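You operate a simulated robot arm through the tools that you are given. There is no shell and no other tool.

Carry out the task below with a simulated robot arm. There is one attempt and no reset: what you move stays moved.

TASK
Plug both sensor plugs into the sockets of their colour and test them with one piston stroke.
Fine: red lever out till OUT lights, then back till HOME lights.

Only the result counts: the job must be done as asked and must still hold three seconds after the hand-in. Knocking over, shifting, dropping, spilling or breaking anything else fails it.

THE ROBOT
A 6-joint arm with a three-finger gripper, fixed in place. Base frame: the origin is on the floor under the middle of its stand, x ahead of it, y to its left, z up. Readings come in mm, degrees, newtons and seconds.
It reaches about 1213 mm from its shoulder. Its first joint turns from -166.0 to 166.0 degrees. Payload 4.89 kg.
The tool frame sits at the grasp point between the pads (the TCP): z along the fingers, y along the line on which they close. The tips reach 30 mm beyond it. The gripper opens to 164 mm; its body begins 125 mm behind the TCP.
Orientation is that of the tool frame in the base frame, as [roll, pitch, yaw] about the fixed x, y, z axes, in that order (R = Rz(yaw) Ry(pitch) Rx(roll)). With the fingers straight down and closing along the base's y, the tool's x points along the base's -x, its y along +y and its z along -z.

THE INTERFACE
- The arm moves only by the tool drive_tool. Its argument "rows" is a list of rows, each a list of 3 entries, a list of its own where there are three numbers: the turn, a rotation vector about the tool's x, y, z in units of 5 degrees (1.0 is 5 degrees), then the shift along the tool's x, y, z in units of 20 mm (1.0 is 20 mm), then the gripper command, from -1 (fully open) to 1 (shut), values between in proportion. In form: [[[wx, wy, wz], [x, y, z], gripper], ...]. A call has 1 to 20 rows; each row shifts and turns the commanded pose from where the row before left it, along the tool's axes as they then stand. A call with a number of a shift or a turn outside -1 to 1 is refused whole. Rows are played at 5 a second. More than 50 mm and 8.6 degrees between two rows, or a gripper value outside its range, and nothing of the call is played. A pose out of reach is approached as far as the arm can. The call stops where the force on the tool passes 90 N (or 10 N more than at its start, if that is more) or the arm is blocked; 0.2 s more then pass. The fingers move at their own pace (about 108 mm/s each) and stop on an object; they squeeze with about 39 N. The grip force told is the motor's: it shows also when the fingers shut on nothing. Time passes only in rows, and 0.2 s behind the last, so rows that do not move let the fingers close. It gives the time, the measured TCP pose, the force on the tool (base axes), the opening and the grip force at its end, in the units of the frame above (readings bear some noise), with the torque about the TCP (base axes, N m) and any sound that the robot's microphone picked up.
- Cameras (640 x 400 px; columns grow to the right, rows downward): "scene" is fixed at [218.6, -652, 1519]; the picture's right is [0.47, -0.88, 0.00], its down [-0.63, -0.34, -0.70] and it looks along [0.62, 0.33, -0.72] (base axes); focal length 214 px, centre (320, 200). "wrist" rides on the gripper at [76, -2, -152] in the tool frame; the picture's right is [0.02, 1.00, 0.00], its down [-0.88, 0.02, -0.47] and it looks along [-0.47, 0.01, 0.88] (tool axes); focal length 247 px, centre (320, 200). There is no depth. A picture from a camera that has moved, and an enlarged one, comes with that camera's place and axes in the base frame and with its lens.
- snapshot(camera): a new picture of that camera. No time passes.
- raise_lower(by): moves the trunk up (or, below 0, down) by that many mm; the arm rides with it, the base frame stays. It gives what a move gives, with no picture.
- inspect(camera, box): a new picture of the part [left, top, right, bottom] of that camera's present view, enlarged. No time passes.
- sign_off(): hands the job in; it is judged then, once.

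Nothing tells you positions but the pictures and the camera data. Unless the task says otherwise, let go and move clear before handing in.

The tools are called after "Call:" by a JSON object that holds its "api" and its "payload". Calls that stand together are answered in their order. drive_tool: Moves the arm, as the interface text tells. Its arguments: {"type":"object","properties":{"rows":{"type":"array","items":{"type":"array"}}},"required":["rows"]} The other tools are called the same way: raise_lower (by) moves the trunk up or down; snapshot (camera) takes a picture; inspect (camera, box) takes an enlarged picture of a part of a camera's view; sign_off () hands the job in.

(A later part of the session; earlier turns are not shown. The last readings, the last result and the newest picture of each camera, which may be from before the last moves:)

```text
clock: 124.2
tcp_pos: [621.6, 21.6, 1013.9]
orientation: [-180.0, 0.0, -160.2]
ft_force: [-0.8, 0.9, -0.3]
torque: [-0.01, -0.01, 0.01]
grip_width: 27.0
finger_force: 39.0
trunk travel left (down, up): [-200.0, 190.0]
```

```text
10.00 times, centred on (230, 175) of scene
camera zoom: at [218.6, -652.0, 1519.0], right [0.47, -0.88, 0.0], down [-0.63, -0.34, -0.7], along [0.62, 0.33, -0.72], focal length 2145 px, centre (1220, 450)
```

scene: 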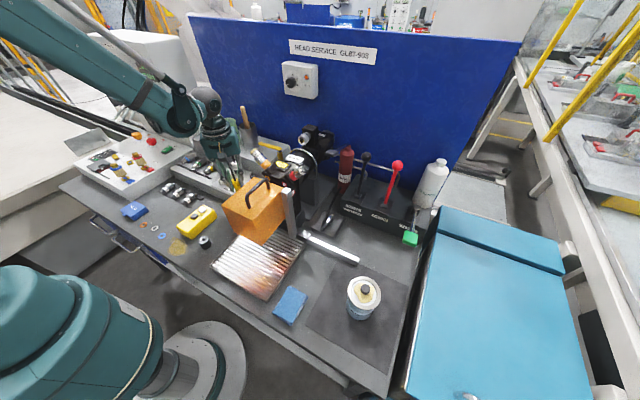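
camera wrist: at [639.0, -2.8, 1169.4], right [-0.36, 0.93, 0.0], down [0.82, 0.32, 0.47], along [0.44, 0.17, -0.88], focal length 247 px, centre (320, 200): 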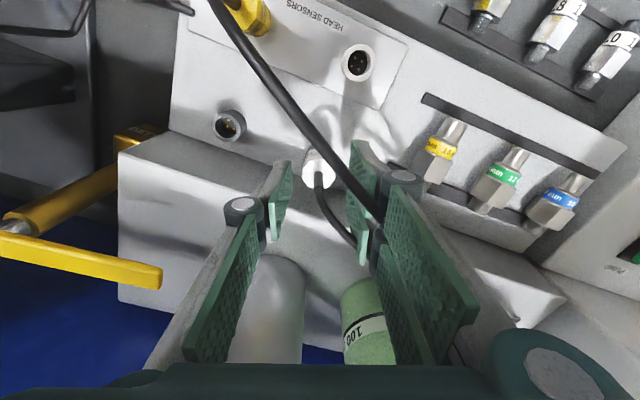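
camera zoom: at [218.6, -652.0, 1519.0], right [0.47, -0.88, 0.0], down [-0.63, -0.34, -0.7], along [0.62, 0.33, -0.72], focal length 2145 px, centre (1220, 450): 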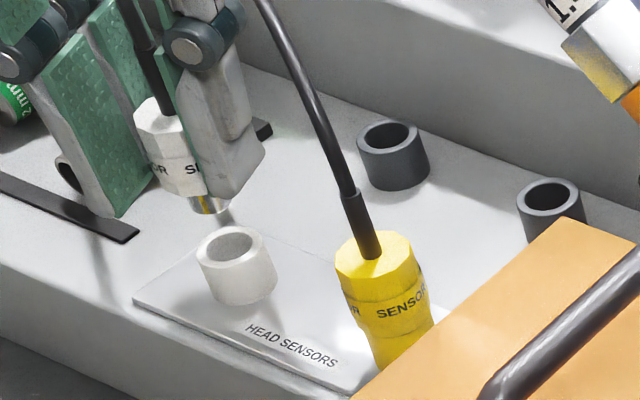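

The view matches the reference almost exactly (pins within 1–2 px, camera at the target position). I descend toward the socket, checking drift.

Call:
{"api": "drive_tool", "payload": {"rows": [[[0, 0, 0], [0, 0, 0.4], 1], [[0, 0, 0], [0, 0, 0.4], 1], [[0, 0, 0], [0, 0, 0.4], 1], [[0, 0, 0], [0, 0, 0], 1]]}}

Call:
{"api": "inspect", "payload": {"camera": "wrist", "box": [300, 140, 340, 170]}}

Call:
{"api": "inspect", "payload": {"camera": "scene", "box": [213, 162, 243, 186]}}

```text
clock: 125.2
tcp_pos: [620.2, 20.8, 989.9]
orientation: [179.8, 0.0, -159.9]
ft_force: [0.7, 3.3, -0.5]
torque: [0.17, -0.03, 0.05]
grip_width: 27.2
finger_force: 39.0
trunk travel left (down, up): [-200.0, 190.0]
```

```text
13.33 times, centred on (320, 155) of wrist
camera zoom: at [550.5, -5.0, 1143.2], right [-0.36, 0.93, 0.0], down [0.82, 0.32, 0.47], along [0.44, 0.17, -0.88], focal length 3293 px, centre (320, 800)
```

zoom: 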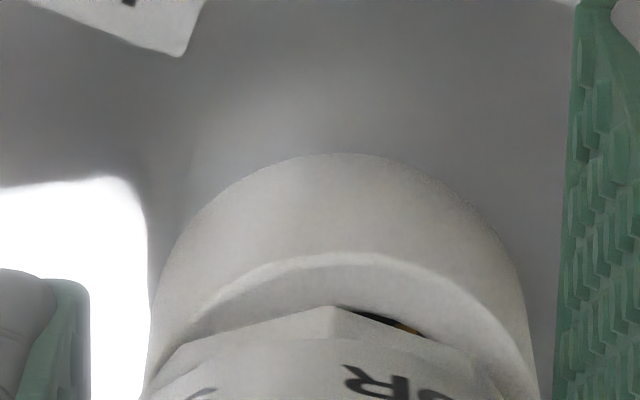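

```text
16.00 times, centred on (228, 174) of scene
camera zoom: at [218.6, -652.0, 1519.0], right [0.47, -0.88, 0.0], down [-0.63, -0.34, -0.7], along [0.62, 0.33, -0.72], focal length 3432 px, centre (1792, 616)
```

zoom: 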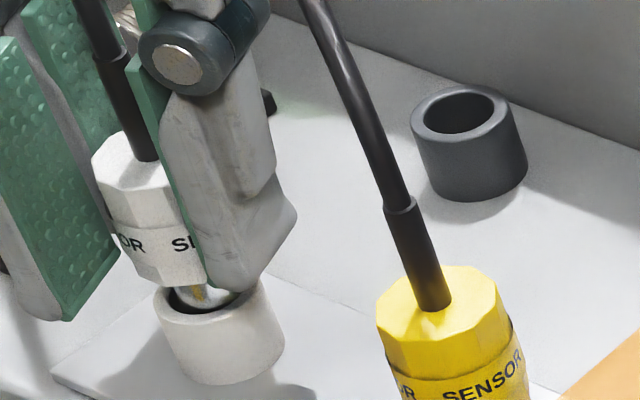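

Call:
{"api": "drive_tool", "payload": {"rows": [[[0, 0, 0], [0, 0.03, 0], 1], [[0, 0, 0], [0, 0, 0.15], 1], [[0, 0, 0], [0, 0, 0.15], 1], [[0, 0, 0], [0, 0, 0], 1]]}}

Call:
{"api": "inspect", "payload": {"camera": "wrist", "box": [300, 140, 340, 170]}}

Call:
{"api": "inspect", "payload": {"camera": "scene", "box": [213, 162, 243, 186]}}

```text
clock: 126.2
tcp_pos: [622.4, 22.8, 983.6]
orientation: [179.9, 0.1, -160.1]
ft_force: [-0.7, 3.1, -0.1]
torque: [0.16, 0.02, 0.03]
grip_width: 27.1
finger_force: 38.9
trunk travel left (down, up): [-200.0, 190.0]
```

```text
13.33 times, centred on (320, 155) of wrist
camera zoom: at [550.6, -5.0, 1136.7], right [-0.36, 0.93, 0.0], down [0.82, 0.32, 0.47], along [0.44, 0.17, -0.88], focal length 3293 px, centre (320, 800)
```

zoom: 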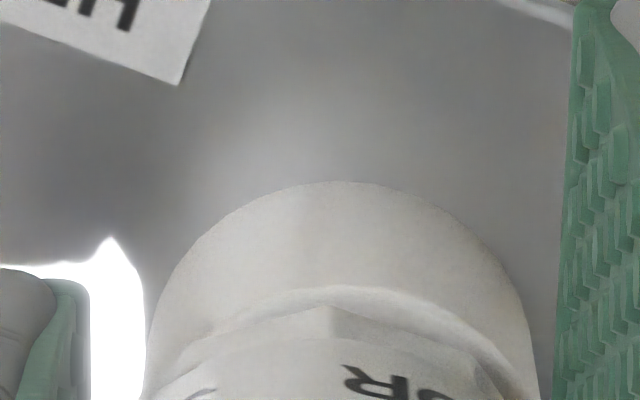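

```text
16.00 times, centred on (228, 174) of scene
camera zoom: at [218.6, -652.0, 1519.0], right [0.47, -0.88, 0.0], down [-0.63, -0.34, -0.7], along [0.62, 0.33, -0.72], focal length 3432 px, centre (1792, 616)
```

zoom: 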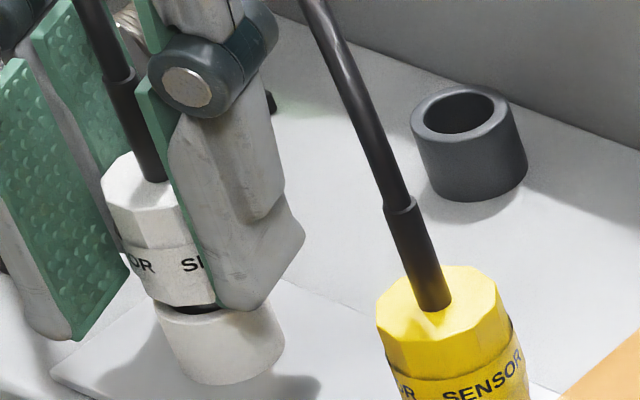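

Call:
{"api": "drive_tool", "payload": {"rows": [[[0, 0, 0], [0, 0.04, 0], 1], [[0, 0, 0], [0, 0, 0], 1]]}}

Call:
{"api": "drive_tool", "payload": {"rows": [[[0, 0, 0], [0, 0, 0.1], 1], [[0, 0, 0], [0, 0, 0], 1]]}}

Call:
{"api": "inspect", "payload": {"camera": "wrist", "box": [300, 140, 340, 170]}}

```text
clock: 126.8
tcp_pos: [620.5, 23.4, 984.7]
orientation: [-180.0, 0.2, -160.1]
ft_force: [1.0, -0.2, -0.7]
torque: [-0.01, 0.02, -0.03]
grip_width: 27.1
finger_force: 38.8
trunk travel left (down, up): [-200.0, 190.0]
```

```text
clock: 127.4
tcp_pos: [621.4, 23.1, 983.2]
orientation: [-180.0, 0.1, -160.0]
ft_force: [-0.1, 0.2, 1.4]
torque: [-0.03, -0.02, 0.02]
grip_width: 26.6
finger_force: 38.8
trunk travel left (down, up): [-200.0, 190.0]
```

```text
13.33 times, centred on (320, 155) of wrist
camera zoom: at [550.1, -4.5, 1135.3], right [-0.36, 0.93, 0.0], down [0.82, 0.32, 0.47], along [0.44, 0.17, -0.88], focal length 3293 px, centre (320, 800)
```

zoom: 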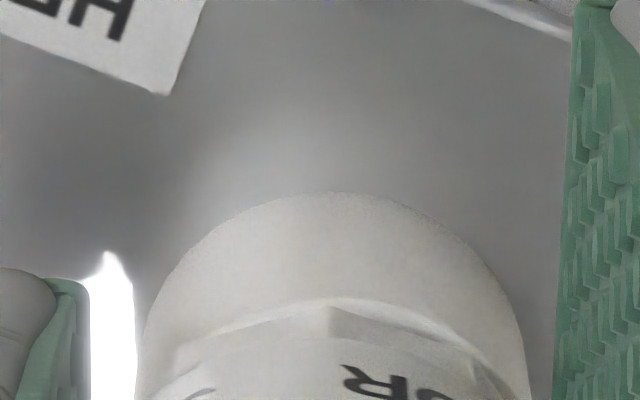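

On target (550.1, −4.5) with no side force. I continue in half-millimetre steps watching for the snap.

Call:
{"api": "drive_tool", "payload": {"rows": [[[0, 0, 0], [0, 0, 0.04], 1], [[0, 0, 0], [0, 0, 0], 1]]}}

Call:
{"api": "drive_tool", "payload": {"rows": [[[0, 0, 0], [0, 0, 0.03], 1], [[0, 0, 0], [0, 0, 0], 1]]}}

Call:
{"api": "drive_tool", "payload": {"rows": [[[0, 0, 0], [0, 0, 0.03], 1], [[0, 0, 0], [0, 0, 0], 1]]}}

Call:
{"api": "inspect", "payload": {"camera": "wrist", "box": [300, 140, 340, 170]}}

Call:
{"api": "inspect", "payload": {"camera": "scene", "box": [213, 162, 243, 186]}}

```text
clock: 128.0
tcp_pos: [621.3, 22.5, 981.5]
orientation: [179.9, 0.1, -160.1]
ft_force: [-0.4, 0.2, 4.0]
torque: [0.01, -0.01, 0.02]
grip_width: 26.7
finger_force: 39.0
trunk travel left (down, up): [-200.0, 190.0]
```

```text
clock: 128.6
tcp_pos: [620.7, 23.1, 981.1]
orientation: [179.8, 0.1, -160.0]
ft_force: [-0.7, 0.3, 4.2]
torque: [0.02, -0.07, 0.01]
grip_width: 26.8
finger_force: 39.1
trunk travel left (down, up): [-200.0, 190.0]
```

```text
clock: 129.2
tcp_pos: [620.6, 21.8, 981.2]
orientation: [-180.0, 0.2, -160.1]
ft_force: [-0.1, -0.1, 3.7]
torque: [0.03, 0.01, 0.0]
grip_width: 27.0
finger_force: 38.9
trunk travel left (down, up): [-200.0, 190.0]
```

```text
13.33 times, centred on (320, 155) of wrist
camera zoom: at [549.9, -4.6, 1133.6], right [-0.36, 0.93, 0.0], down [0.82, 0.32, 0.47], along [0.44, 0.17, -0.88], focal length 3293 px, centre (320, 800)
```

zoom: 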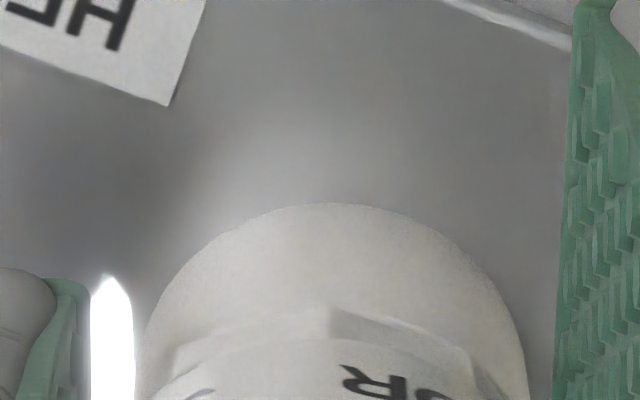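

```text
16.00 times, centred on (228, 174) of scene
camera zoom: at [218.6, -652.0, 1519.0], right [0.47, -0.88, 0.0], down [-0.63, -0.34, -0.7], along [0.62, 0.33, -0.72], focal length 3432 px, centre (1792, 616)
```

zoom: 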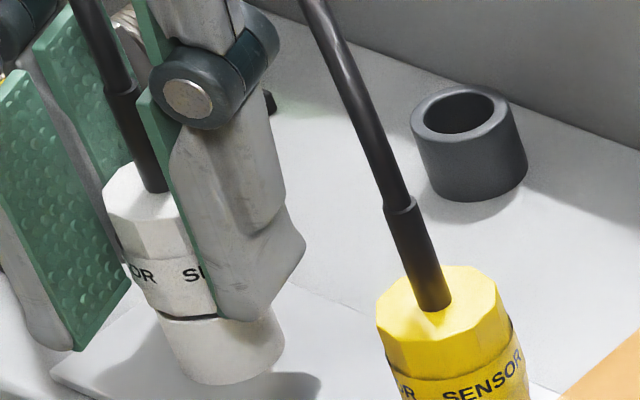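

Steady 4 N as before the snap on the yellow one. I keep going in half-millimetre steps.

Call:
{"api": "drive_tool", "payload": {"rows": [[[0, 0, 0], [0, 0, 0.025], 1], [[0, 0, 0], [0, 0, 0], 1]]}}

Call:
{"api": "drive_tool", "payload": {"rows": [[[0, 0, 0], [0, 0, 0.025], 1], [[0, 0, 0], [0, 0, 0], 1]]}}

```text
clock: 129.8
tcp_pos: [621.3, 22.4, 979.4]
orientation: [-179.9, 0.2, -159.9]
ft_force: [0.0, -0.1, 3.5]
torque: [0.04, -0.03, 0.0]
grip_width: 26.8
finger_force: 39.1
trunk travel left (down, up): [-200.0, 190.0]
```

```text
clock: 130.4
tcp_pos: [621.7, 23.8, 980.5]
orientation: [180.0, 0.2, -160.0]
ft_force: [0.0, -0.3, 3.4]
torque: [0.01, -0.04, -0.01]
grip_width: 26.9
finger_force: 38.8
trunk travel left (down, up): [-200.0, 190.0]
```

Call:
{"api": "drive_tool", "payload": {"rows": [[[0, 0, 0], [0, 0, 0.025], 1], [[0, 0, 0], [0, 0, 0], 1]]}}

Call:
{"api": "inspect", "payload": {"camera": "scene", "box": [213, 162, 243, 186]}}

Call:
{"api": "inspect", "payload": {"camera": "wrist", "box": [300, 140, 340, 170]}}

```text
clock: 131.0
tcp_pos: [621.5, 23.5, 978.2]
orientation: [179.9, 0.1, -160.0]
ft_force: [-1.6, 3.7, -11.1]
torque: [0.11, 0.1, -0.01]
grip_width: 26.8
finger_force: 39.1
trunk travel left (down, up): [-200.0, 190.0]
```

```text
16.00 times, centred on (228, 174) of scene
camera zoom: at [218.6, -652.0, 1519.0], right [0.47, -0.88, 0.0], down [-0.63, -0.34, -0.7], along [0.62, 0.33, -0.72], focal length 3432 px, centre (1792, 616)
```

zoom: 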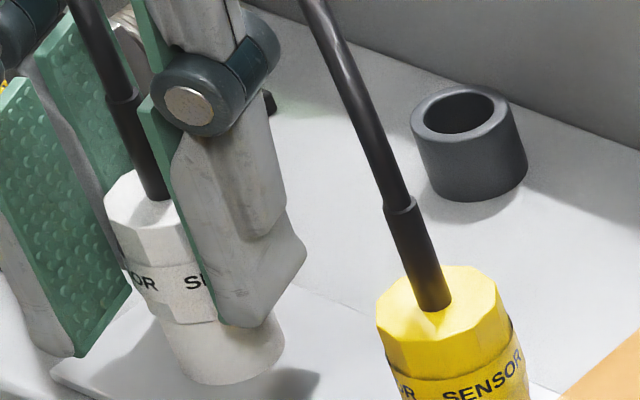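

```text
13.33 times, centred on (320, 155) of wrist
camera zoom: at [550.1, -3.7, 1131.1], right [-0.36, 0.93, 0.0], down [0.82, 0.32, 0.47], along [0.44, 0.17, -0.88], focal length 3293 px, centre (320, 800)
```

zoom: 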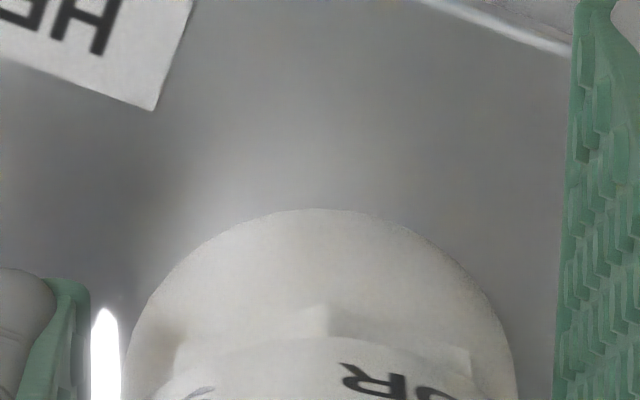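

It snapped in (Fz −11 N, body flush). I follow down 0.4 mm to unload and release gently.

Call:
{"api": "drive_tool", "payload": {"rows": [[[0, 0, 0], [0, 0, 0.02], 1], [[0, 0, 0], [0, 0, 0], 0.72], [[0, 0, 0], [0, 0, 0], 0.69], [[0, 0, 0], [0, 0, 0], 0.675], [[0, 0, 0], [0, 0, 0], 0.665], [[0, 0, 0], [0, 0, 0], 0.655]]}}

Call:
{"api": "inspect", "payload": {"camera": "scene", "box": [213, 162, 243, 186]}}

```text
clock: 132.4
tcp_pos: [621.4, 24.0, 978.6]
orientation: [179.9, 0.0, -160.1]
ft_force: [0.0, 4.0, 1.2]
torque: [0.11, 0.03, -0.01]
grip_width: 28.7
finger_force: 0.8
trunk travel left (down, up): [-200.0, 190.0]
```

```text
16.00 times, centred on (228, 174) of scene
camera zoom: at [218.6, -652.0, 1519.0], right [0.47, -0.88, 0.0], down [-0.63, -0.34, -0.7], along [0.62, 0.33, -0.72], focal length 3432 px, centre (1792, 616)
```

zoom: 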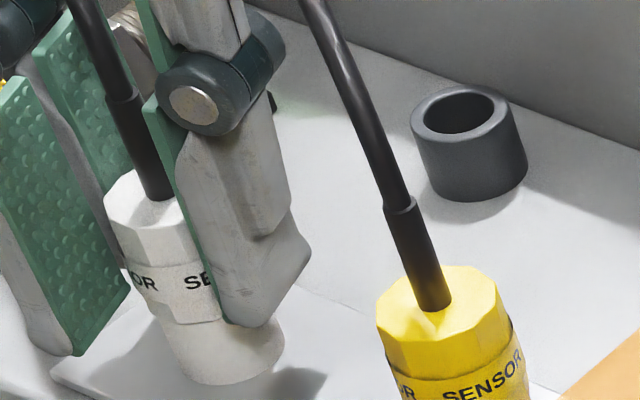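

Call:
{"api": "drive_tool", "payload": {"rows": [[[0, 0, 0], [0, 0.015, 0], 0.62], [[0, 0, 0], [0, 0, 0], 0.57], [[0, 0, 0], [0, 0, 0], 0.5], [[0, 0, 0], [0, 0, 0], 0.4], [[0, 0, 0], [0, 0, 0], 0.38]]}}

Call:
{"api": "inspect", "payload": {"camera": "scene", "box": [213, 162, 243, 186]}}

Call:
{"api": "inspect", "payload": {"camera": "wrist", "box": [260, 120, 400, 240]}}

```text
clock: 133.6
tcp_pos: [621.3, 23.0, 978.0]
orientation: [180.0, 0.1, -160.2]
ft_force: [-0.3, -0.2, 0.5]
torque: [-0.01, 0.03, -0.02]
grip_width: 51.0
finger_force: 0.0
trunk travel left (down, up): [-200.0, 190.0]
```

```text
16.00 times, centred on (228, 174) of scene
camera zoom: at [218.6, -652.0, 1519.0], right [0.47, -0.88, 0.0], down [-0.63, -0.34, -0.7], along [0.62, 0.33, -0.72], focal length 3432 px, centre (1792, 616)
```

zoom: 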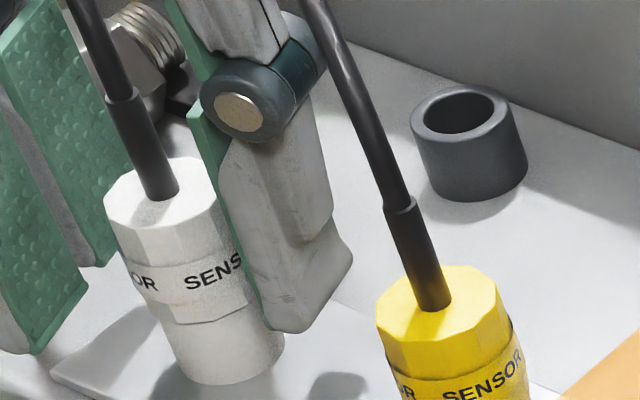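

```text
3.33 times, centred on (330, 180) of wrist
camera zoom: at [550.2, -3.7, 1131.0], right [-0.36, 0.93, 0.0], down [0.82, 0.32, 0.47], along [0.44, 0.17, -0.88], focal length 823 px, centre (287, 267)
```

zoom: 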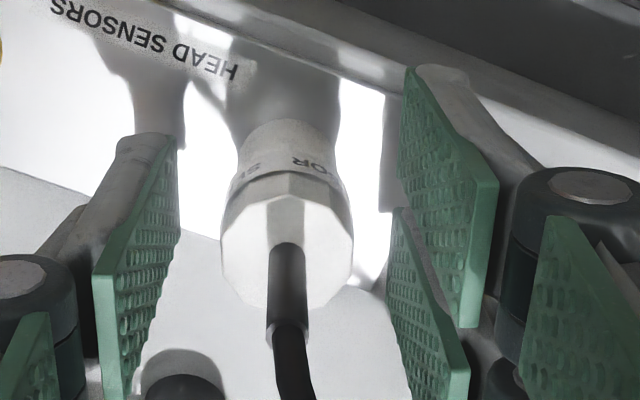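

The white plug is latched too. I withdraw straight up, then check both plugs and the console lamps.

Call:
{"api": "drive_tool", "payload": {"rows": [[[0, 0, 0], [0, 0, -0.5], 0.38], [[0, 0, 0], [0, 0, -0.8], 0.38], [[0, 0, 0], [0, 0, -0.9], 0.38], [[0, 0, 0], [0, 0, -0.9], 0.38], [[0, 0, 0], [0, 0, -0.9], 0.38], [[0, 0, 0], [0, 0, -0.9], 0.38], [[0, 0, 0], [0, 0, -0.9], 0.38], [[0, 0, 0], [0, 0, -0.9], 0.38], [[0, 0, 0], [0, 0, -0.9], 0.38], [[0, 0, 0], [0, 0, -0.9], 0.38], [[0, 0, 0], [0, 0, -0.9], 0.38], [[0, 0, 0], [0, 0, -0.9], 0.38]]}}

Call:
{"api": "snapshot", "payload": {"camera": "scene"}}

Call:
{"api": "inspect", "payload": {"camera": "scene", "box": [205, 150, 265, 195]}}

Call:
{"api": "inspect", "payload": {"camera": "scene", "box": [130, 90, 200, 130]}}

```text
clock: 136.2
tcp_pos: [620.0, 21.7, 1183.0]
orientation: [179.8, 0.1, -160.1]
ft_force: [1.2, 0.9, -0.2]
torque: [-0.01, 0.07, -0.02]
grip_width: 51.0
finger_force: 0.1
trunk travel left (down, up): [-200.0, 190.0]
```

```text
taken
```

scene: 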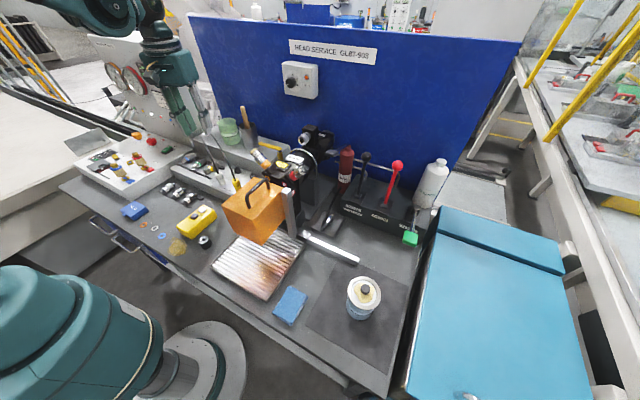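

```text
8.89 times, centred on (235, 172) of scene
camera zoom: at [218.6, -652.0, 1519.0], right [0.47, -0.88, 0.0], down [-0.63, -0.34, -0.7], along [0.62, 0.33, -0.72], focal length 1906 px, centre (1076, 444)
```

zoom: 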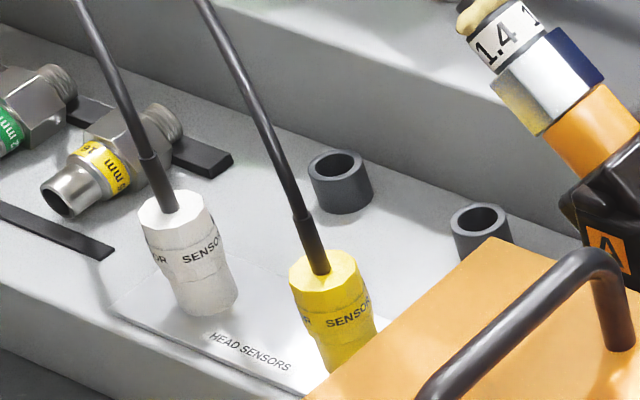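

```text
9.14 times, centred on (165, 110) of scene
camera zoom: at [218.6, -652.0, 1519.0], right [0.47, -0.88, 0.0], down [-0.63, -0.34, -0.7], along [0.62, 0.33, -0.72], focal length 1961 px, centre (1737, 1023)
```

zoom: 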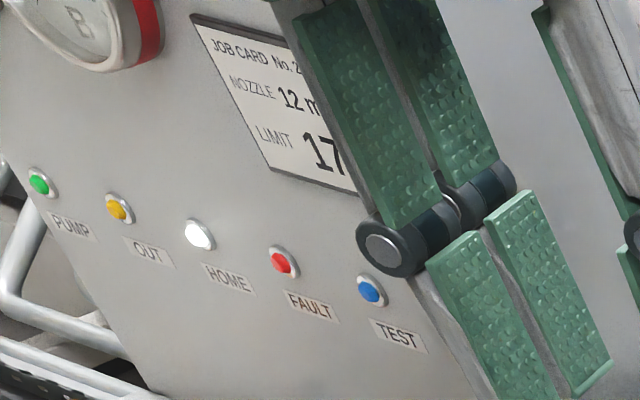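

Both plugs are seated, and the HOME lamp now glows white. Next is the red PISTON lever: its knob is at about (801, −610, 1120), pivot at (779, −612, 969). I rise, turn back to yaw 180° and travel over to it.

Call:
{"api": "drive_tool", "payload": {"rows": [[[0, 0, 0], [0, 0, -1], 0.38], [[0, 0, 0], [0, 0, -1], 0.38], [[0, 0, 0], [0, 0, -1], 0.38], [[0, 0, 0], [0, 0, -1], 0.38], [[0, 0, 0], [0, 0, -1], 0.38], [[0, 0, 0], [0, 0, -1], 0.38], [[0, 0, 0], [0, 0, -0.8], 0.38], [[0, 0, 1], [0, 0, 0], 0.38], [[0, 0, 1], [0, 0, 0], 0.38], [[0, 0, 1], [0, 0, 0], 0.38], [[0, 0, 1], [0, 0, 0], 0.38], [[0, 0, 0], [0, -0.9, 0], 0.38], [[0, 0, 0], [0, -1, 0], 0.38], [[0, 0, 0], [0, -1, 0], 0.38], [[0, 0, 0], [0, -1, 0], 0.38], [[0, 0, 0], [0, -1, 0], 0.38], [[0, 0, 0], [0, -1, 0], 0.38], [[0, 0, 0], [0, -1, 0], 0.38], [[0, 0, 0], [0, -1, 0], 0.38], [[0, 0, 0], [0, -1, 0], 0.38]]}}

Call:
{"api": "drive_tool", "payload": {"rows": [[[0, 0, 0], [0, -1, 0], 0.38], [[0, 0, 0], [0, -1, 0], 0.38], [[0, 0, 0], [0, -1, 0], 0.38], [[0, 0, 0], [0, -1, 0], 0.38], [[0, 0, 0], [0, -1, 0], 0.38], [[0, 0, 0], [0, -1, 0], 0.38], [[0, 0, 0], [0, -1, 0], 0.38], [[0, 0, 0], [0, -1, 0], 0.38], [[0, 0, 0], [0, -1, 0], 0.38], [[0, 0, 0], [0, -1, 0], 0.38], [[0, 0, 0], [0, -1, 0], 0.38], [[0, 0, 0], [0, -1, 0], 0.38], [[0, 0, 0], [0, -1, 0], 0.38], [[0, 0, 0], [0, -1, 0], 0.38], [[0, 0, 0], [0, -1, 0], 0.38], [[0, 0, 0], [0, -1, 0], 0.38], [[0, 0, 0], [0, -1, 0], 0.38], [[0, 0, 0], [0, -1, 0], 0.38], [[0, 0, 0], [0, -1, 0], 0.38], [[0, 0, 0], [0, -0.5, 0], 0.38]]}}

Call:
{"api": "snapshot", "payload": {"camera": "wrist"}}

Call:
{"api": "snapshot", "payload": {"camera": "scene"}}

Call:
{"api": "inspect", "payload": {"camera": "scene", "box": [130, 90, 200, 130]}}

```text
clock: 140.4
tcp_pos: [623.5, -155.2, 1321.2]
orientation: [179.9, 0.1, -180.0]
ft_force: [0.4, -0.2, 0.6]
torque: [-0.08, -0.01, -0.01]
grip_width: 51.0
finger_force: 0.0
trunk travel left (down, up): [-200.0, 190.0]
```

```text
clock: 144.6
tcp_pos: [621.1, -544.9, 1318.8]
orientation: [179.9, 0.1, 179.9]
ft_force: [-0.4, -0.3, -0.1]
torque: [-0.01, 0.0, -0.01]
grip_width: 51.0
finger_force: 0.1
trunk travel left (down, up): [-200.0, 190.0]
```

```text
taken
camera wrist: at [544.4, -546.3, 1472.5], right [-0.02, 1.0, 0.0], down [0.88, 0.02, 0.47], along [0.47, 0.01, -0.88], focal length 247 px, centre (320, 200)
```

wrist: 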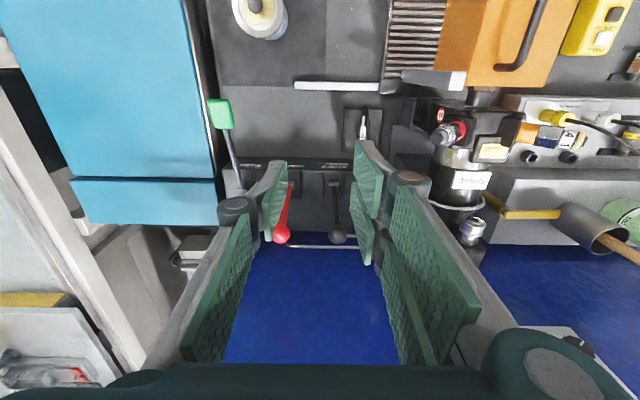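

```text
taken
```

scene: 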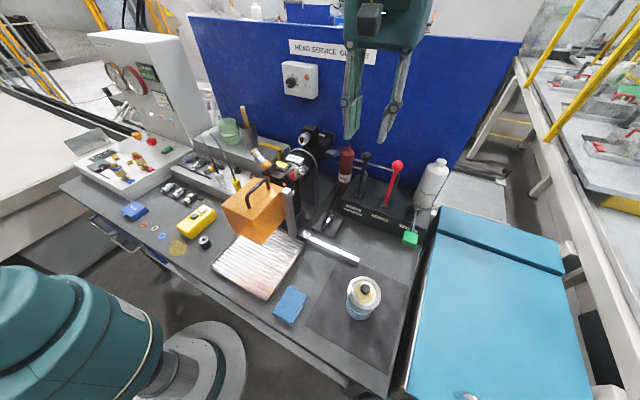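

```text
9.14 times, centred on (165, 110) of scene
camera zoom: at [218.6, -652.0, 1519.0], right [0.47, -0.88, 0.0], down [-0.63, -0.34, -0.7], along [0.62, 0.33, -0.72], focal length 1961 px, centre (1737, 1023)
```

zoom: 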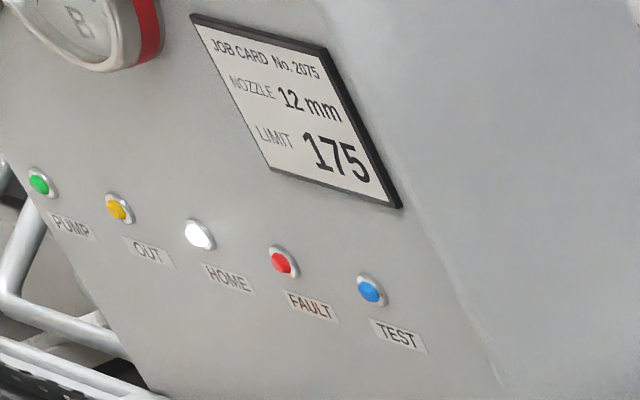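

HOME is lit (white), OUT is dark; lamps are visible from here. Let me look closely at the lever area with the wrist camera.

Call:
{"api": "inspect", "payload": {"camera": "wrist", "box": [200, 90, 420, 260]}}

Call:
{"api": "inspect", "payload": {"camera": "scene", "box": [320, 130, 460, 250]}}

Call:
{"api": "inspect", "payload": {"camera": "scene", "box": [340, 150, 420, 220]}}

```text
2.35 times, centred on (310, 175) of wrist
camera zoom: at [544.4, -546.3, 1472.5], right [-0.02, 1.0, 0.0], down [0.88, 0.02, 0.47], along [0.47, 0.01, -0.88], focal length 581 px, centre (344, 259)
```

zoom: 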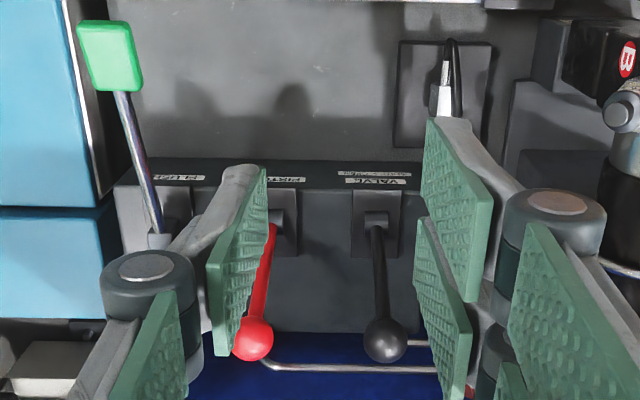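

```text
3.33 times, centred on (390, 190) of scene
camera zoom: at [218.6, -652.0, 1519.0], right [0.47, -0.88, 0.0], down [-0.63, -0.34, -0.7], along [0.62, 0.33, -0.72], focal length 715 px, centre (87, 233)
```

zoom: 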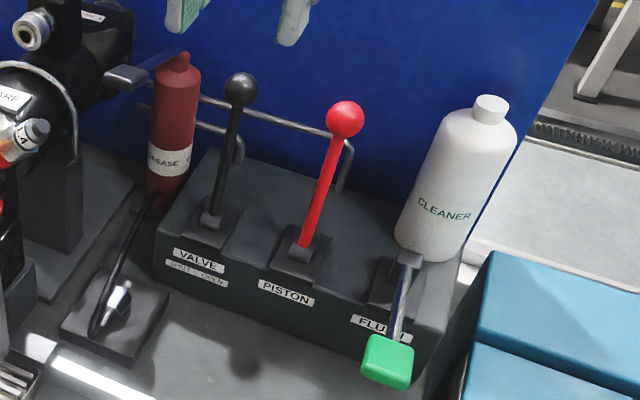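

```text
5.71 times, centred on (380, 185) of scene
camera zoom: at [218.6, -652.0, 1519.0], right [0.47, -0.88, 0.0], down [-0.63, -0.34, -0.7], along [0.62, 0.33, -0.72], focal length 1226 px, centre (-23, 286)
```

zoom: 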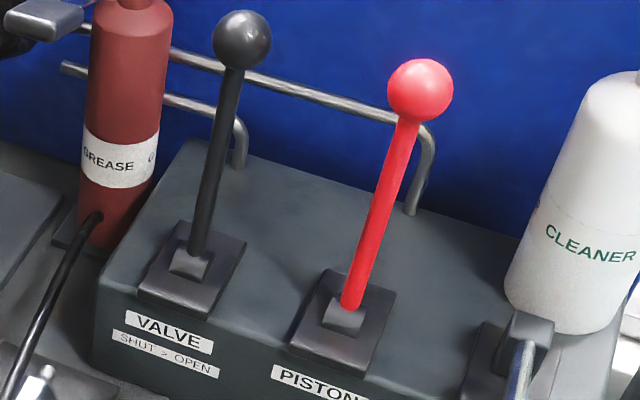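

The red knob is at about (805, −610, 1116), leaning toward the wall (HOME); VALVE's knob is 100 mm to its left. I move above the red knob with a 60 mm opening.

Call:
{"api": "drive_tool", "payload": {"rows": [[[0, 0, 0], [-0.9, -0.33, 0.3], 0.27], [[0, 0, 0], [-0.9, -0.33, 0.3], 0.27], [[0, 0, 0], [-0.9, -0.33, 0.3], 0.27], [[0, 0, 0], [-0.9, -0.33, 0.3], 0.27], [[0, 0, 0], [-0.9, -0.33, 0.3], 0.27], [[0, 0, 0], [-0.9, -0.33, 0.3], 0.27], [[0, 0, 0], [-0.9, -0.33, 0.3], 0.27], [[0, 0, 0], [-0.9, -0.33, 0.3], 0.27], [[0, 0, 0], [-0.9, -0.33, 0.3], 0.27], [[0, 0, 0], [-0.9, -0.33, 0.3], 0.27], [[0, 0, 0], [0, 0, 0], 0.27]]}}

Call:
{"api": "snapshot", "payload": {"camera": "wrist"}}

Call:
{"api": "inspect", "payload": {"camera": "scene", "box": [310, 20, 470, 220]}}

```text
clock: 147.0
tcp_pos: [800.4, -610.3, 1259.0]
orientation: [180.0, 0.2, 179.9]
ft_force: [1.4, 1.0, -1.6]
torque: [0.06, 0.08, 0.03]
grip_width: 59.5
finger_force: 0.1
trunk travel left (down, up): [-200.0, 190.0]
```

```text
taken
camera wrist: at [724.0, -612.0, 1412.1], right [-0.02, 1.0, 0.0], down [0.88, 0.02, 0.47], along [0.47, 0.01, -0.88], focal length 247 px, centre (320, 200)
```

wrist: 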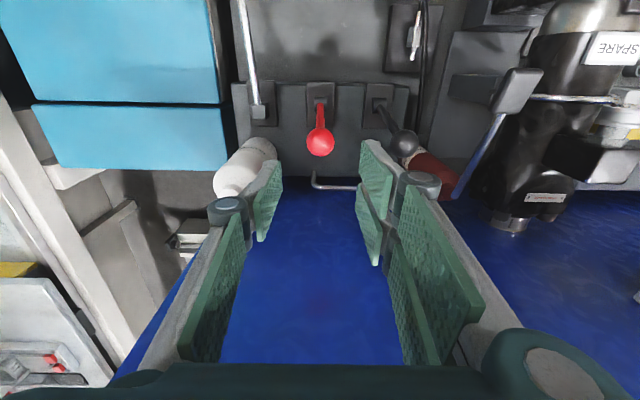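

```text
2.00 times, centred on (390, 120) of scene
camera zoom: at [218.6, -652.0, 1519.0], right [0.47, -0.88, 0.0], down [-0.63, -0.34, -0.7], along [0.62, 0.33, -0.72], focal length 429 px, centre (180, 360)
```

zoom: 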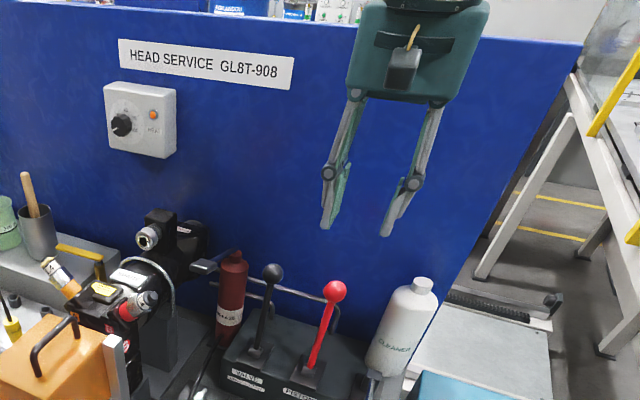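

Centred over the red knob. I descend so the pads surround it.

Call:
{"api": "drive_tool", "payload": {"rows": [[[0, 0, 0], [-0.22, 0, 0.8], 0.27], [[0, 0, 0], [0, 0, 0.9], 0.27], [[0, 0, 0], [0, 0, 0.9], 0.27], [[0, 0, 0], [0, 0, 0.9], 0.27], [[0, 0, 0], [0, 0, 0.9], 0.27], [[0, 0, 0], [0, 0, 0.9], 0.27], [[0, 0, 0], [0, 0, 0], 0.27]]}}

Call:
{"api": "snapshot", "payload": {"camera": "wrist"}}

Call:
{"api": "inspect", "payload": {"camera": "scene", "box": [330, 80, 450, 220]}}

```text
clock: 148.6
tcp_pos: [806.3, -611.4, 1152.0]
orientation: [179.9, 0.2, 179.9]
ft_force: [0.2, 0.3, 0.5]
torque: [0.04, 0.05, 0.0]
grip_width: 59.9
finger_force: 0.2
trunk travel left (down, up): [-200.0, 190.0]
```

```text
taken
camera wrist: at [729.4, -612.3, 1305.9], right [-0.02, 1.0, 0.0], down [0.88, 0.02, 0.47], along [0.47, 0.01, -0.88], focal length 247 px, centre (320, 200)
```

wrist: 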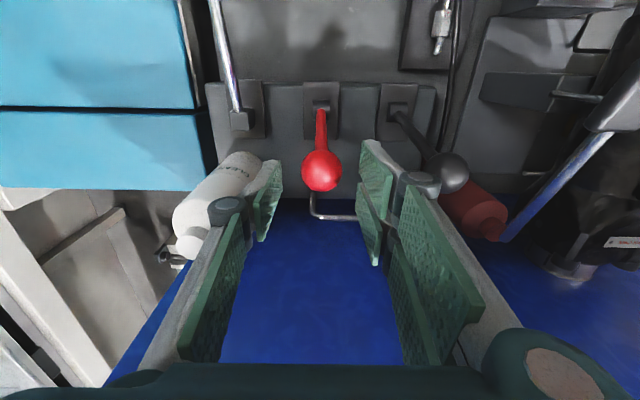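

```text
2.86 times, centred on (390, 150) of scene
camera zoom: at [218.6, -652.0, 1519.0], right [0.47, -0.88, 0.0], down [-0.63, -0.34, -0.7], along [0.62, 0.33, -0.72], focal length 613 px, centre (120, 343)
```

zoom: 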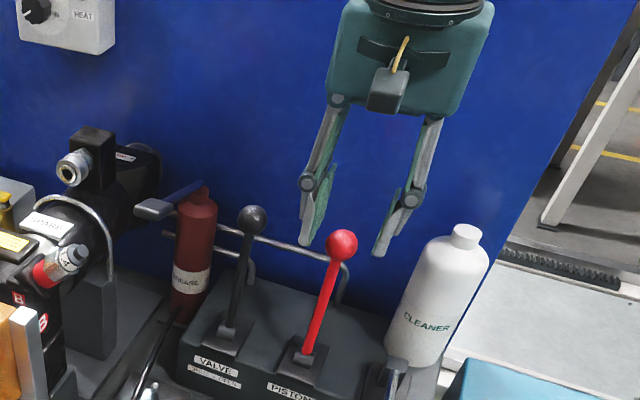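

Call:
{"api": "drive_tool", "payload": {"rows": [[[0, 0, 0], [0.05, 0, 0.6], 0.27], [[0, 0, 0], [0, 0, 0.6], 0.27], [[0, 0, 0], [0, 0, 0.6], 0.27], [[0, 0, 0], [0, 0, 0], 0.27]]}}

Call:
{"api": "inspect", "payload": {"camera": "wrist", "box": [220, 110, 440, 280]}}

Call:
{"api": "inspect", "payload": {"camera": "scene", "box": [340, 120, 450, 220]}}

```text
clock: 149.6
tcp_pos: [802.7, -611.7, 1115.9]
orientation: [179.9, 0.0, 179.9]
ft_force: [-0.1, 0.1, 0.7]
torque: [0.02, 0.0, -0.01]
grip_width: 59.8
finger_force: 0.0
trunk travel left (down, up): [-200.0, 190.0]
```

```text
2.35 times, centred on (330, 195) of wrist
camera zoom: at [727.4, -613.0, 1269.7], right [-0.02, 1.0, 0.0], down [0.88, 0.02, 0.47], along [0.47, 0.01, -0.88], focal length 581 px, centre (296, 212)
```

zoom: 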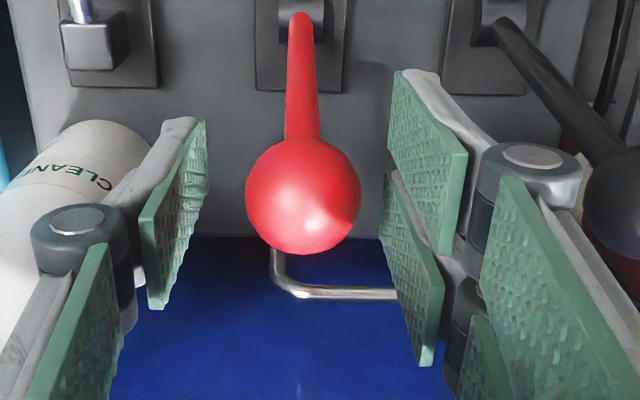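

```text
4.00 times, centred on (395, 170) of scene
camera zoom: at [218.6, -652.0, 1519.0], right [0.47, -0.88, 0.0], down [-0.63, -0.34, -0.7], along [0.62, 0.33, -0.72], focal length 858 px, centre (20, 320)
```

zoom: 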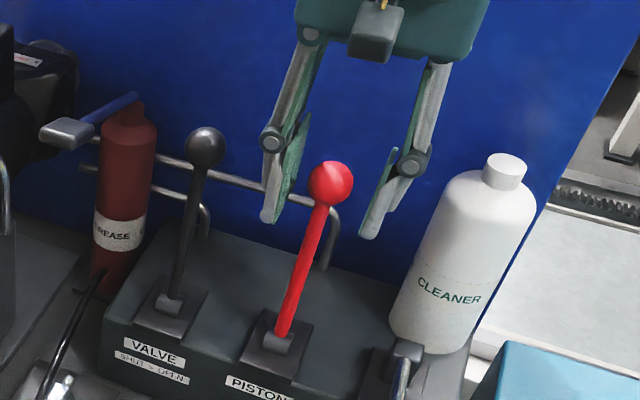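

The knob sits at about (805.3, −609.4, 1113), 2 mm off the tool centre. I adjust and close on it.

Call:
{"api": "drive_tool", "payload": {"rows": [[[0, 0, 0], [-0.09, 0.08, 0.2], 0.27], [[0, 0, 0], [0, 0, 0], 0.4], [[0, 0, 0], [0, 0, 0], 0.5], [[0, 0, 0], [0, 0, 0], 0.56], [[0, 0, 0], [0, 0, 0], 0.7], [[0, 0, 0], [0, 0, 0], 1], [[0, 0, 0], [0, 0, 0], 1]]}}

Call:
{"api": "inspect", "payload": {"camera": "wrist", "box": [220, 110, 440, 280]}}

Call:
{"api": "inspect", "payload": {"camera": "scene", "box": [130, 90, 200, 130]}}

```text
clock: 151.2
tcp_pos: [805.7, -608.5, 1113.7]
orientation: [179.9, 0.1, 179.9]
ft_force: [-7.2, 18.5, -12.3]
torque: [-0.1, 0.01, 0.01]
grip_width: 31.3
finger_force: 45.1
trunk travel left (down, up): [-200.0, 190.0]
```

```text
2.35 times, centred on (330, 195) of wrist
camera zoom: at [729.5, -611.3, 1266.2], right [-0.02, 1.0, 0.0], down [0.88, 0.02, 0.47], along [0.47, 0.01, -0.88], focal length 581 px, centre (296, 212)
```

zoom: 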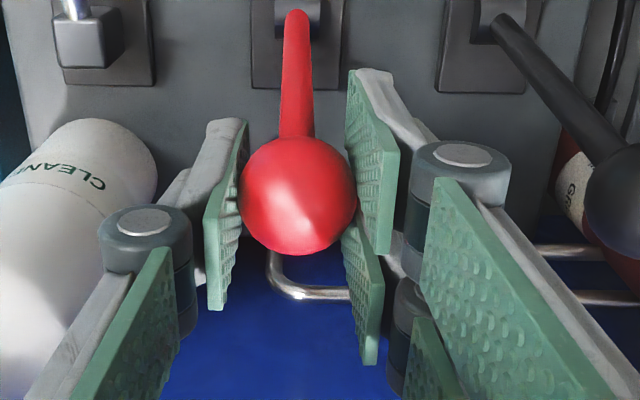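

```text
9.14 times, centred on (165, 110) of scene
camera zoom: at [218.6, -652.0, 1519.0], right [0.47, -0.88, 0.0], down [-0.63, -0.34, -0.7], along [0.62, 0.33, -0.72], focal length 1961 px, centre (1737, 1023)
```

zoom: 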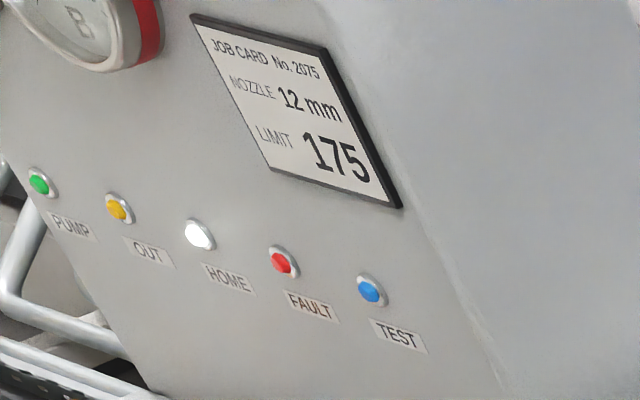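

Gripped; I relieve the 18 N side load, then start pulling the lever out (toward −x) slowly while watching the lamps.

Call:
{"api": "drive_tool", "payload": {"rows": [[[0, 0, 0], [0, 0.05, -0.03], 1], [[0, 0, 0], [0, 0, 0], 1]]}}

Call:
{"api": "drive_tool", "payload": {"rows": [[[0, 0, 0], [0.2, 0, 0], 1], [[0, 0, 0], [0.2, 0, 0], 1], [[0, 0, 0], [0, 0, 0], 1]]}}

Call:
{"api": "inspect", "payload": {"camera": "scene", "box": [130, 90, 200, 130]}}

Call:
{"api": "inspect", "payload": {"camera": "scene", "box": [340, 120, 450, 220]}}

```text
clock: 151.8
tcp_pos: [806.3, -610.1, 1113.3]
orientation: [179.8, 0.0, 179.9]
ft_force: [-18.5, 21.0, -32.2]
torque: [-0.24, -0.03, -0.05]
grip_width: 31.2
finger_force: 44.8
trunk travel left (down, up): [-200.0, 190.0]
```

```text
clock: 152.6
tcp_pos: [799.1, -609.7, 1114.4]
orientation: [-180.0, 0.2, 179.8]
ft_force: [8.5, -11.7, 2.2]
torque: [0.06, -1.21, 0.05]
grip_width: 31.0
finger_force: 44.9
trunk travel left (down, up): [-200.0, 190.0]
```

```text
9.14 times, centred on (165, 110) of scene
camera zoom: at [218.6, -652.0, 1519.0], right [0.47, -0.88, 0.0], down [-0.63, -0.34, -0.7], along [0.62, 0.33, -0.72], focal length 1961 px, centre (1737, 1023)
```

zoom: 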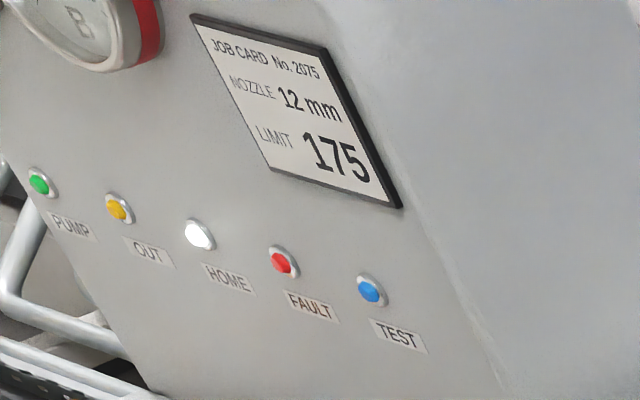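

```text
4.00 times, centred on (395, 170) of scene
camera zoom: at [218.6, -652.0, 1519.0], right [0.47, -0.88, 0.0], down [-0.63, -0.34, -0.7], along [0.62, 0.33, -0.72], focal length 858 px, centre (20, 320)
```

zoom: 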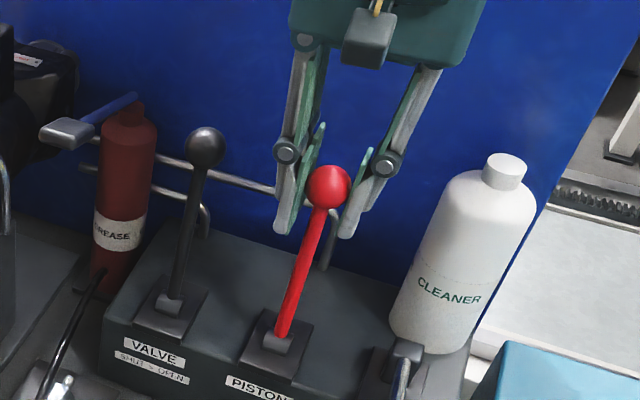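

The lever follows with ~8 N resistance. I keep pulling in steps, checking the lamps.

Call:
{"api": "drive_tool", "payload": {"rows": [[[0, 0, 0], [0.25, -0.015, -0.02], 1], [[0, 0, 0], [0.25, 0, -0.02], 1], [[0, 0, 0], [0.25, 0, -0.02], 1], [[0, 0, 0], [0, 0, 0], 1]]}}

Call:
{"api": "inspect", "payload": {"camera": "scene", "box": [130, 90, 200, 130]}}

Call:
{"api": "inspect", "payload": {"camera": "scene", "box": [340, 120, 450, 220]}}

Call:
{"api": "inspect", "payload": {"camera": "scene", "box": [220, 120, 360, 250]}}

```text
clock: 153.6
tcp_pos: [782.6, -610.1, 1114.9]
orientation: [179.9, 0.1, 179.9]
ft_force: [6.3, -24.4, 2.8]
torque: [0.08, -0.82, 0.04]
grip_width: 31.1
finger_force: 45.0
trunk travel left (down, up): [-200.0, 190.0]
```

```text
9.14 times, centred on (165, 110) of scene
camera zoom: at [218.6, -652.0, 1519.0], right [0.47, -0.88, 0.0], down [-0.63, -0.34, -0.7], along [0.62, 0.33, -0.72], focal length 1961 px, centre (1737, 1023)
```

zoom: 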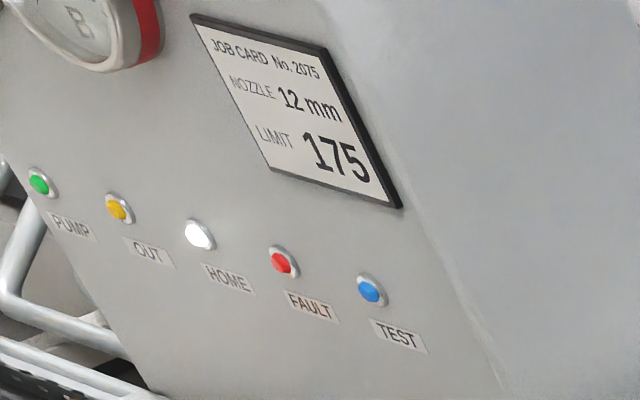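

```text
4.00 times, centred on (395, 170) of scene
camera zoom: at [218.6, -652.0, 1519.0], right [0.47, -0.88, 0.0], down [-0.63, -0.34, -0.7], along [0.62, 0.33, -0.72], focal length 858 px, centre (20, 320)
```

zoom: 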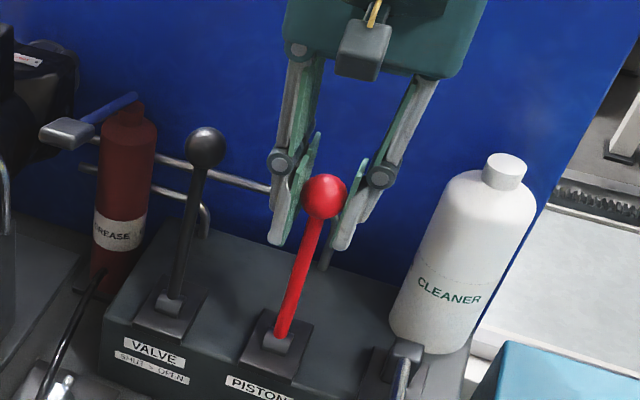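

```text
3.08 times, centred on (290, 185) of scene
camera zoom: at [218.6, -652.0, 1519.0], right [0.47, -0.88, 0.0], down [-0.63, -0.34, -0.7], along [0.62, 0.33, -0.72], focal length 660 px, centre (412, 246)
```

zoom: 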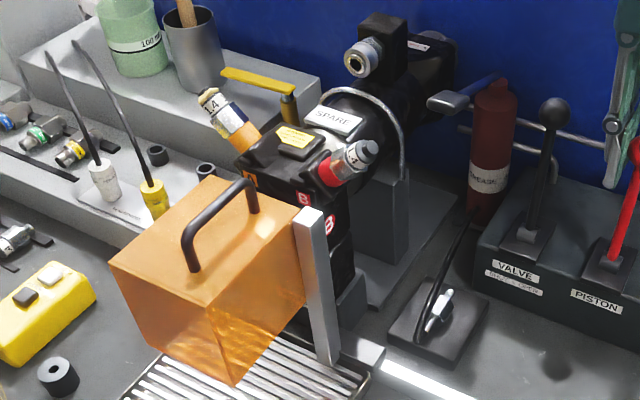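

No lamp change yet; side load −24 N, so I ease −1.2 mm in y and keep pulling.

Call:
{"api": "drive_tool", "payload": {"rows": [[[0, 0, 0], [0.1, -0.06, 0], 1], [[0, 0, 0], [0.3, 0, 0], 1], [[0, 0, 0], [0.3, 0, 0.01], 1], [[0, 0, 0], [0, 0, 0], 1]]}}

Call:
{"api": "inspect", "payload": {"camera": "scene", "box": [130, 90, 200, 130]}}

Call:
{"api": "inspect", "payload": {"camera": "scene", "box": [340, 120, 450, 220]}}

```text
clock: 154.6
tcp_pos: [770.8, -608.0, 1113.5]
orientation: [179.9, 0.0, 180.0]
ft_force: [5.8, -6.2, -17.8]
torque: [0.1, -0.64, 0.02]
grip_width: 31.0
finger_force: 44.8
trunk travel left (down, up): [-200.0, 190.0]
```

```text
9.14 times, centred on (165, 110) of scene
camera zoom: at [218.6, -652.0, 1519.0], right [0.47, -0.88, 0.0], down [-0.63, -0.34, -0.7], along [0.62, 0.33, -0.72], focal length 1961 px, centre (1737, 1023)
```

zoom: 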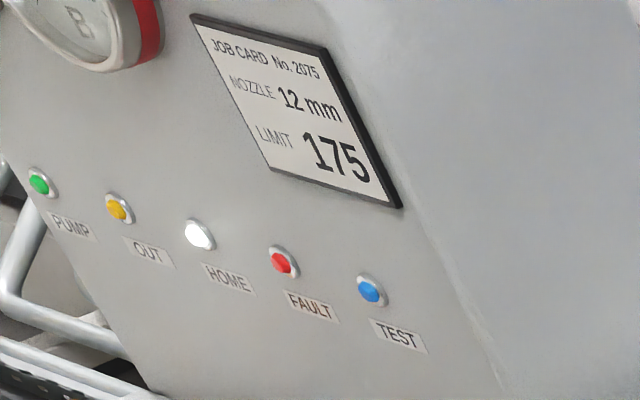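

```text
4.00 times, centred on (395, 170) of scene
camera zoom: at [218.6, -652.0, 1519.0], right [0.47, -0.88, 0.0], down [-0.63, -0.34, -0.7], along [0.62, 0.33, -0.72], focal length 858 px, centre (20, 320)
```

zoom: 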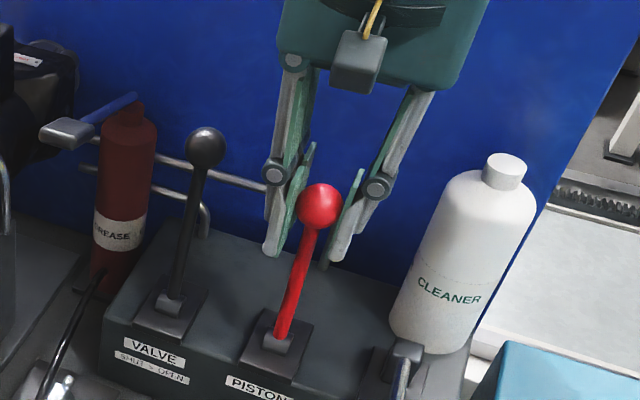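

Call:
{"api": "drive_tool", "payload": {"rows": [[[0, 0, 0], [0.25, -0.01, 0.05], 1], [[0, 0, 0], [0.3, 0, 0.04], 1], [[0, 0, 0], [0.3, 0, 0.05], 1], [[0, 0, 0], [0, 0, 0], 1]]}}

Call:
{"api": "inspect", "payload": {"camera": "scene", "box": [130, 90, 200, 130]}}

Call:
{"api": "inspect", "payload": {"camera": "scene", "box": [340, 120, 450, 220]}}

Call:
{"api": "inspect", "payload": {"camera": "scene", "box": [220, 120, 360, 250]}}

```text
clock: 155.6
tcp_pos: [752.9, -610.1, 1112.5]
orientation: [180.0, 0.1, 180.0]
ft_force: [6.5, 9.1, 1.7]
torque: [0.0, -1.05, 0.05]
grip_width: 31.1
finger_force: 44.8
trunk travel left (down, up): [-200.0, 190.0]
```

```text
9.14 times, centred on (165, 110) of scene
camera zoom: at [218.6, -652.0, 1519.0], right [0.47, -0.88, 0.0], down [-0.63, -0.34, -0.7], along [0.62, 0.33, -0.72], focal length 1961 px, centre (1737, 1023)
```

zoom: 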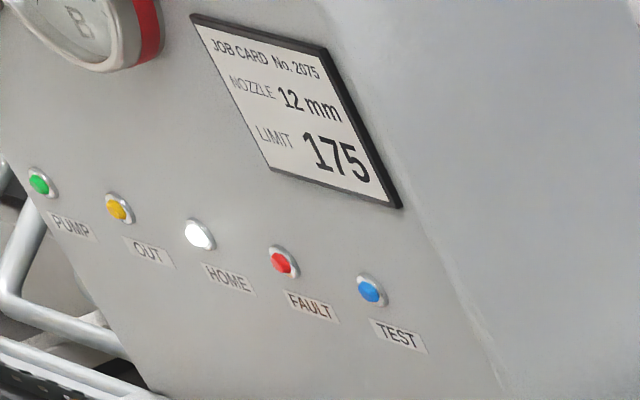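

```text
4.00 times, centred on (395, 170) of scene
camera zoom: at [218.6, -652.0, 1519.0], right [0.47, -0.88, 0.0], down [-0.63, -0.34, -0.7], along [0.62, 0.33, -0.72], focal length 858 px, centre (20, 320)
```

zoom: 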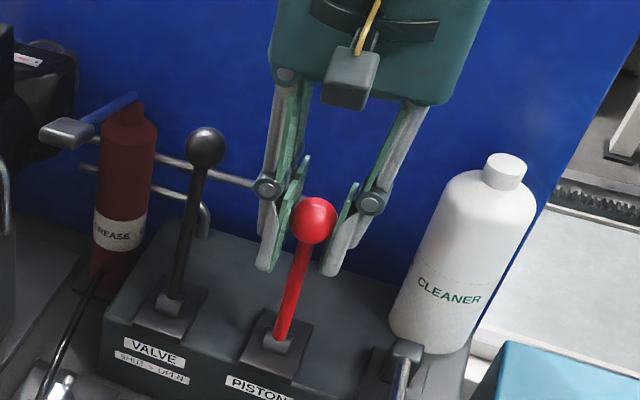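

```text
3.08 times, centred on (290, 185) of scene
camera zoom: at [218.6, -652.0, 1519.0], right [0.47, -0.88, 0.0], down [-0.63, -0.34, -0.7], along [0.62, 0.33, -0.72], focal length 660 px, centre (412, 246)
```

zoom: 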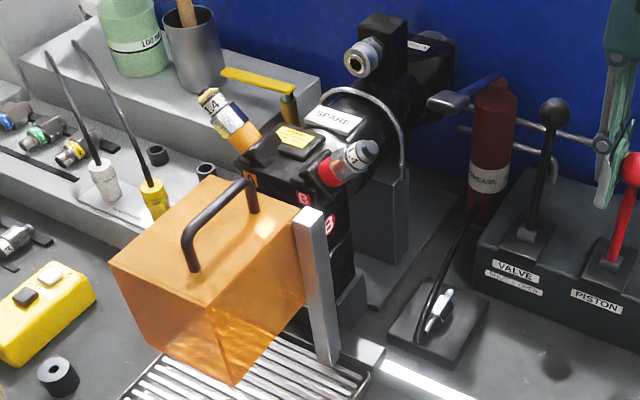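

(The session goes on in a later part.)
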